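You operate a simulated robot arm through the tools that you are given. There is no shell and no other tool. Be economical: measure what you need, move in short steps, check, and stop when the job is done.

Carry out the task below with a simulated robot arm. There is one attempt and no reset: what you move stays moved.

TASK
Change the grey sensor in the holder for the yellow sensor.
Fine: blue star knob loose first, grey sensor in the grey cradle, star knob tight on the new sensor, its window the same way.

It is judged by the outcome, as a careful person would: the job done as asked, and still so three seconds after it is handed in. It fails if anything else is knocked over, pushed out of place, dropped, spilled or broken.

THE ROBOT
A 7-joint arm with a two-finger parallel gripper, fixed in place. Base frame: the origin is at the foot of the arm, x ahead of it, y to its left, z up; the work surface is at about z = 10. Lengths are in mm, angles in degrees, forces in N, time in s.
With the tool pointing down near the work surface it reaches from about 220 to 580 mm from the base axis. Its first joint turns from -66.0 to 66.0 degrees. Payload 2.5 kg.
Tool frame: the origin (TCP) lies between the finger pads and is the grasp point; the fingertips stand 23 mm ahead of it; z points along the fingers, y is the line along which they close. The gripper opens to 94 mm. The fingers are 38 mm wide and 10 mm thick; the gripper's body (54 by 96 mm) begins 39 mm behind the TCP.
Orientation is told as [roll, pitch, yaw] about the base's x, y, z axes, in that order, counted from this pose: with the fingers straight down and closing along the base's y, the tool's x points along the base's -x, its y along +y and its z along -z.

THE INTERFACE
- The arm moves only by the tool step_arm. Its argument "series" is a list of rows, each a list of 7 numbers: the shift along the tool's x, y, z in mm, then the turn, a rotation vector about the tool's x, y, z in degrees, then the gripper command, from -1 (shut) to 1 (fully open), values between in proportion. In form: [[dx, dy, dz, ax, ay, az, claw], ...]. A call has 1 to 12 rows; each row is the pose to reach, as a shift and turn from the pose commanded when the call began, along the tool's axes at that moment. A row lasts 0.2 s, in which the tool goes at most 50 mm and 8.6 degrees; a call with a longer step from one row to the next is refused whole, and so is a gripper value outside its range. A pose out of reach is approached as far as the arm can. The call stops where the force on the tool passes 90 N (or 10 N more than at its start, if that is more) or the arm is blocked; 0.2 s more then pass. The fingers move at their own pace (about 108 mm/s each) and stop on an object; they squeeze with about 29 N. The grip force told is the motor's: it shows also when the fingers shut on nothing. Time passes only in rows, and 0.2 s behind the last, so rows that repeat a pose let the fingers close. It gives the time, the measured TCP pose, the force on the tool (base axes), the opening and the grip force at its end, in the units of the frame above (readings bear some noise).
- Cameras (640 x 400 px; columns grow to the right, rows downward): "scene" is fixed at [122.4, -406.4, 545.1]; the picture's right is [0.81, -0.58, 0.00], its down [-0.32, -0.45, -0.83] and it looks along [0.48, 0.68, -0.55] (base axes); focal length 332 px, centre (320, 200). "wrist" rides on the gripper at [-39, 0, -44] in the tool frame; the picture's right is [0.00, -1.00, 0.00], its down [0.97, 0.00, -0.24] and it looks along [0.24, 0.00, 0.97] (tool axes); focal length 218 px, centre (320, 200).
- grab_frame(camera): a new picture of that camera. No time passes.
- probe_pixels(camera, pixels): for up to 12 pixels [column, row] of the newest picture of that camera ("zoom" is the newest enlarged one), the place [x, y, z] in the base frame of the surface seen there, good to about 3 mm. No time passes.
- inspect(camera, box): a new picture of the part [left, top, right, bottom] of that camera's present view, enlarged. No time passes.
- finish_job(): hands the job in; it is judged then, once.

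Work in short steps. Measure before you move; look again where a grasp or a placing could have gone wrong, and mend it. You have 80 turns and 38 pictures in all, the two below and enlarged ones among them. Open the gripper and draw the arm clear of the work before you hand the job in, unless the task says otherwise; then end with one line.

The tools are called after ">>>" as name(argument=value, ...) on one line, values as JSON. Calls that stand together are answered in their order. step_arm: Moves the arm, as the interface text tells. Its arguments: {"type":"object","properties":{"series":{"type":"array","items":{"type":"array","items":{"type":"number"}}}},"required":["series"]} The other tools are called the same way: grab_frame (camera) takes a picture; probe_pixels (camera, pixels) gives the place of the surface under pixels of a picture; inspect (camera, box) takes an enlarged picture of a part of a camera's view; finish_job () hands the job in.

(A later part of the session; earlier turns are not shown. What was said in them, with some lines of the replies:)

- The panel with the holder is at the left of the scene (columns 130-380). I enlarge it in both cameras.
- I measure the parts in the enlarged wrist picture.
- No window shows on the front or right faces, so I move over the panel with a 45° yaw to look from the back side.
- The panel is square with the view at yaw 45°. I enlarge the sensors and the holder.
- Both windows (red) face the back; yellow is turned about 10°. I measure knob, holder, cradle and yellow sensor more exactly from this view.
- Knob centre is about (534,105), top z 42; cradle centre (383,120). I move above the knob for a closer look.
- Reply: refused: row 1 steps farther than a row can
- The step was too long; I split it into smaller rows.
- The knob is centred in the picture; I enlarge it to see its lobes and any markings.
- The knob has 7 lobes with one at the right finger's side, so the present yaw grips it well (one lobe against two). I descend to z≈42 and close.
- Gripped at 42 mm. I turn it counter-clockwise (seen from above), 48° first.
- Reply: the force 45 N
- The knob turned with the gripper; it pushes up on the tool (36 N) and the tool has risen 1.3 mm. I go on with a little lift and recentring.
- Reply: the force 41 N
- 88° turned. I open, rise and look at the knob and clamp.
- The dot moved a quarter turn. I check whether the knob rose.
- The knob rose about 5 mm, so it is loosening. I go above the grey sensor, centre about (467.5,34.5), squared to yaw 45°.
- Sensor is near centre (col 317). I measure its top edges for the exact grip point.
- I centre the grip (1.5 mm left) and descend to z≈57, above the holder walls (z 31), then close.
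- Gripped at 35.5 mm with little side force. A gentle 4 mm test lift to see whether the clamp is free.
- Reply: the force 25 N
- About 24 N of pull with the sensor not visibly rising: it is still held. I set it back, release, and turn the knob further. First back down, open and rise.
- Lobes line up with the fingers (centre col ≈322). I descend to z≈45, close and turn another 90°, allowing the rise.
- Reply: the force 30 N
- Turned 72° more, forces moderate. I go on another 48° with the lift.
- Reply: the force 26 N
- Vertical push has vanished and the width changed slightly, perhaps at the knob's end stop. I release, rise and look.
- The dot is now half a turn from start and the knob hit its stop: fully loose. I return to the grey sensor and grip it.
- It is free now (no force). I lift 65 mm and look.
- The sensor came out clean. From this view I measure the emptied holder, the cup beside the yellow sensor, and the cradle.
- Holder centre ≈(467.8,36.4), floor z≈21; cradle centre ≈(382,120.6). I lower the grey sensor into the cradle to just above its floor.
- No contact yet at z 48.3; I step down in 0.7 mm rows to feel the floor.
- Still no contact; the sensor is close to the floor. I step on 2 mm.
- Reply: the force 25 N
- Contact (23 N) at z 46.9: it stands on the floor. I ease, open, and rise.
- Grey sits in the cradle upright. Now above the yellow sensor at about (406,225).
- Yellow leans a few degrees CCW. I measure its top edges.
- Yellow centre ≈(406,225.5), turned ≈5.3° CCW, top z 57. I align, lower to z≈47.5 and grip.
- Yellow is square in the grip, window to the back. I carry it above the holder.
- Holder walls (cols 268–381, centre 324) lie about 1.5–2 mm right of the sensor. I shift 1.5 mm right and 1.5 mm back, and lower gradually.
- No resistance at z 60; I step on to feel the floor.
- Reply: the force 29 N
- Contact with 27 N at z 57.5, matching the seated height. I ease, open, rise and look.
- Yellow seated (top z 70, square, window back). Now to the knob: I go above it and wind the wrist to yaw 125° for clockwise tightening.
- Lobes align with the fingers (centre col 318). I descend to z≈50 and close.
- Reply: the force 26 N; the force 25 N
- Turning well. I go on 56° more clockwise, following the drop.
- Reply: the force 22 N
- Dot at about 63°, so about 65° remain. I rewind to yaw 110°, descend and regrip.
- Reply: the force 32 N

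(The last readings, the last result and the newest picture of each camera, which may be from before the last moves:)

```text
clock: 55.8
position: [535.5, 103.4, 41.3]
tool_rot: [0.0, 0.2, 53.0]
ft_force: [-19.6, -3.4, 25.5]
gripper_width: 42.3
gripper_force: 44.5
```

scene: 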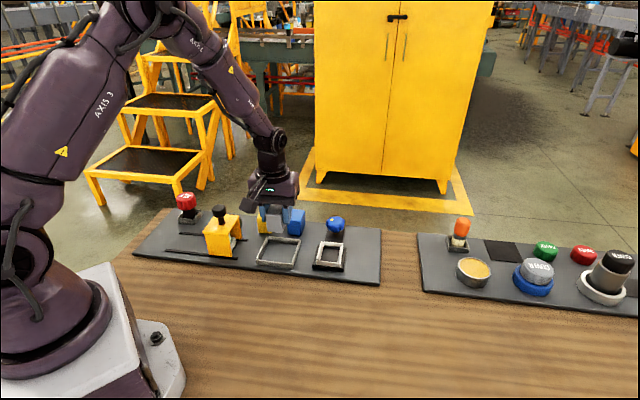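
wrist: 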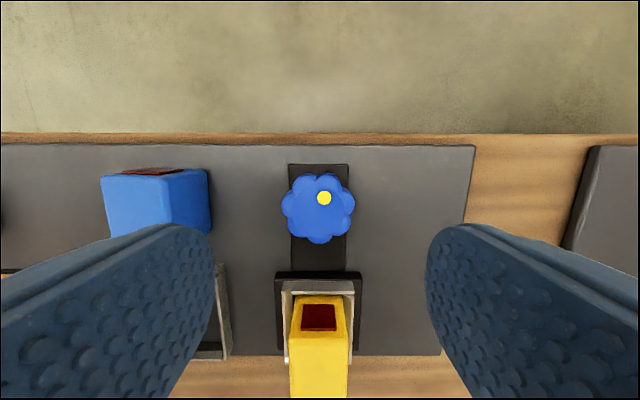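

Down to z 41 with 56° turned; I finish with up to 24° more to seat it tight.

>>> step_arm(series=[[0, 0, 0.3, 0, 0, 6, -1], [0, 0, 0.5, 0, 0, 12, -1], [0, 0, 0.5, 0, 0, 18, -1], [0, 0, 0.5, 0, 0, 24, -1]])

>>> step_arm(series=[[0, 0, 0, 0, 0, 0, 0.1], [0, 0, 0, 0, 0, 0, 0.3], [0, 0, -45, 0, 0, 0, 0.5], [0, 0, -90, 0, 0, -7.5, 0.5], [0, 0, -90, 0, 0, -15, 0.5]])

>>> grab_frame(camera="wrist")

>>> probe_pixels(camera="wrist", pixels=[[318, 205], [315, 210], [322, 200]])

```text
clock: 56.8
position: [534.7, 103.7, 40.6]
tool_rot: [-0.1, -0.1, 29.0]
ft_force: [3.1, -0.6, 2.7]
gripper_width: 44.0
gripper_force: 44.6
```

```text
clock: 58.0
position: [535.9, 104.9, 132.6]
tool_rot: [0.0, 0.0, 44.2]
ft_force: [-0.9, 0.4, 0.2]
gripper_width: 70.6
gripper_force: 0.0
```

```text
4 pictures are left
```

wrist: 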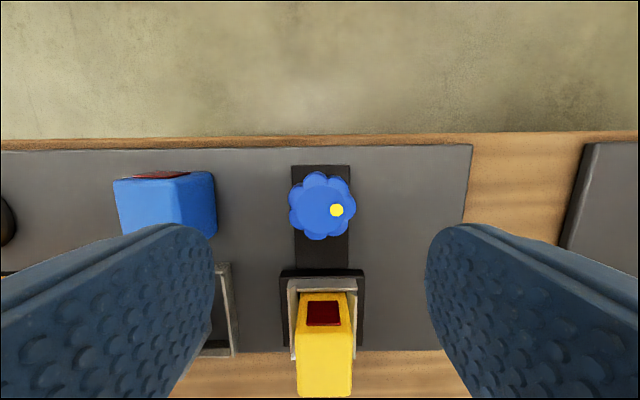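

```text
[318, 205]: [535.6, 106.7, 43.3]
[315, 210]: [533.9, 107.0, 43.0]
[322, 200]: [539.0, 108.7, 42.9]
```

Dot is back at its original tight position (≈-10°, top z 43) and the fingers slipped at the stop, so it is tight. I draw the arm clear and check the scene.

>>> step_arm(series=[[25, 0, -40, 0, 0, 0, 1], [50, 0, -80, 0, 0, 0, 1], [75, 0, -120, 0, 0, 0, 1], [100, 0, -150, 0, 0, 0, 1], [100, 0, -150, 0, 0, 0, 1]])

>>> grab_frame(camera="scene")

>>> inspect(camera="scene", box=[240, 190, 390, 284])

```text
clock: 59.2
position: [463.3, 36.1, 280.2]
tool_rot: [-0.1, 0.0, 44.1]
ft_force: [-0.2, 0.1, 0.1]
gripper_width: 94.2
gripper_force: 0.0
```

```text
3 pictures are left
```

scene: 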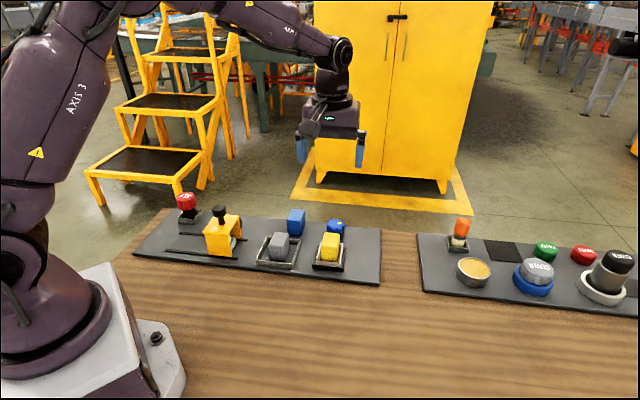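

```text
4.26 times, centred on (315, 237) of scene
```

zoom: 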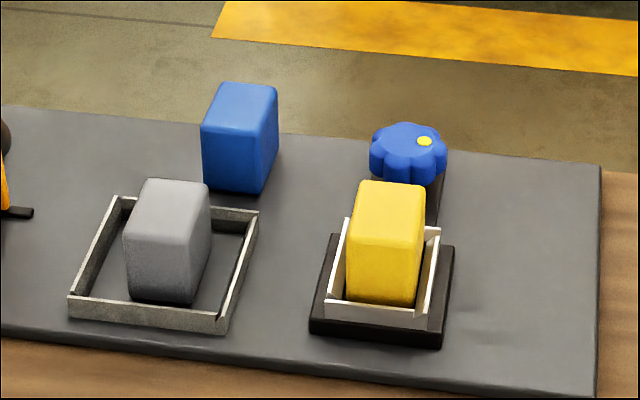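

Yellow is in the holder, grey is in the cradle, the knob looks as it did at the start and nothing else has moved. I hand in.

>>> finish_job()

```text
The job is handed in.
```

The yellow sensor is in the holder with its window facing the back as the grey one's did. The grey sensor is in the grey cradle, and the star knob is back at its original tight mark; I did not pull on the yellow sensor to test the clamp.
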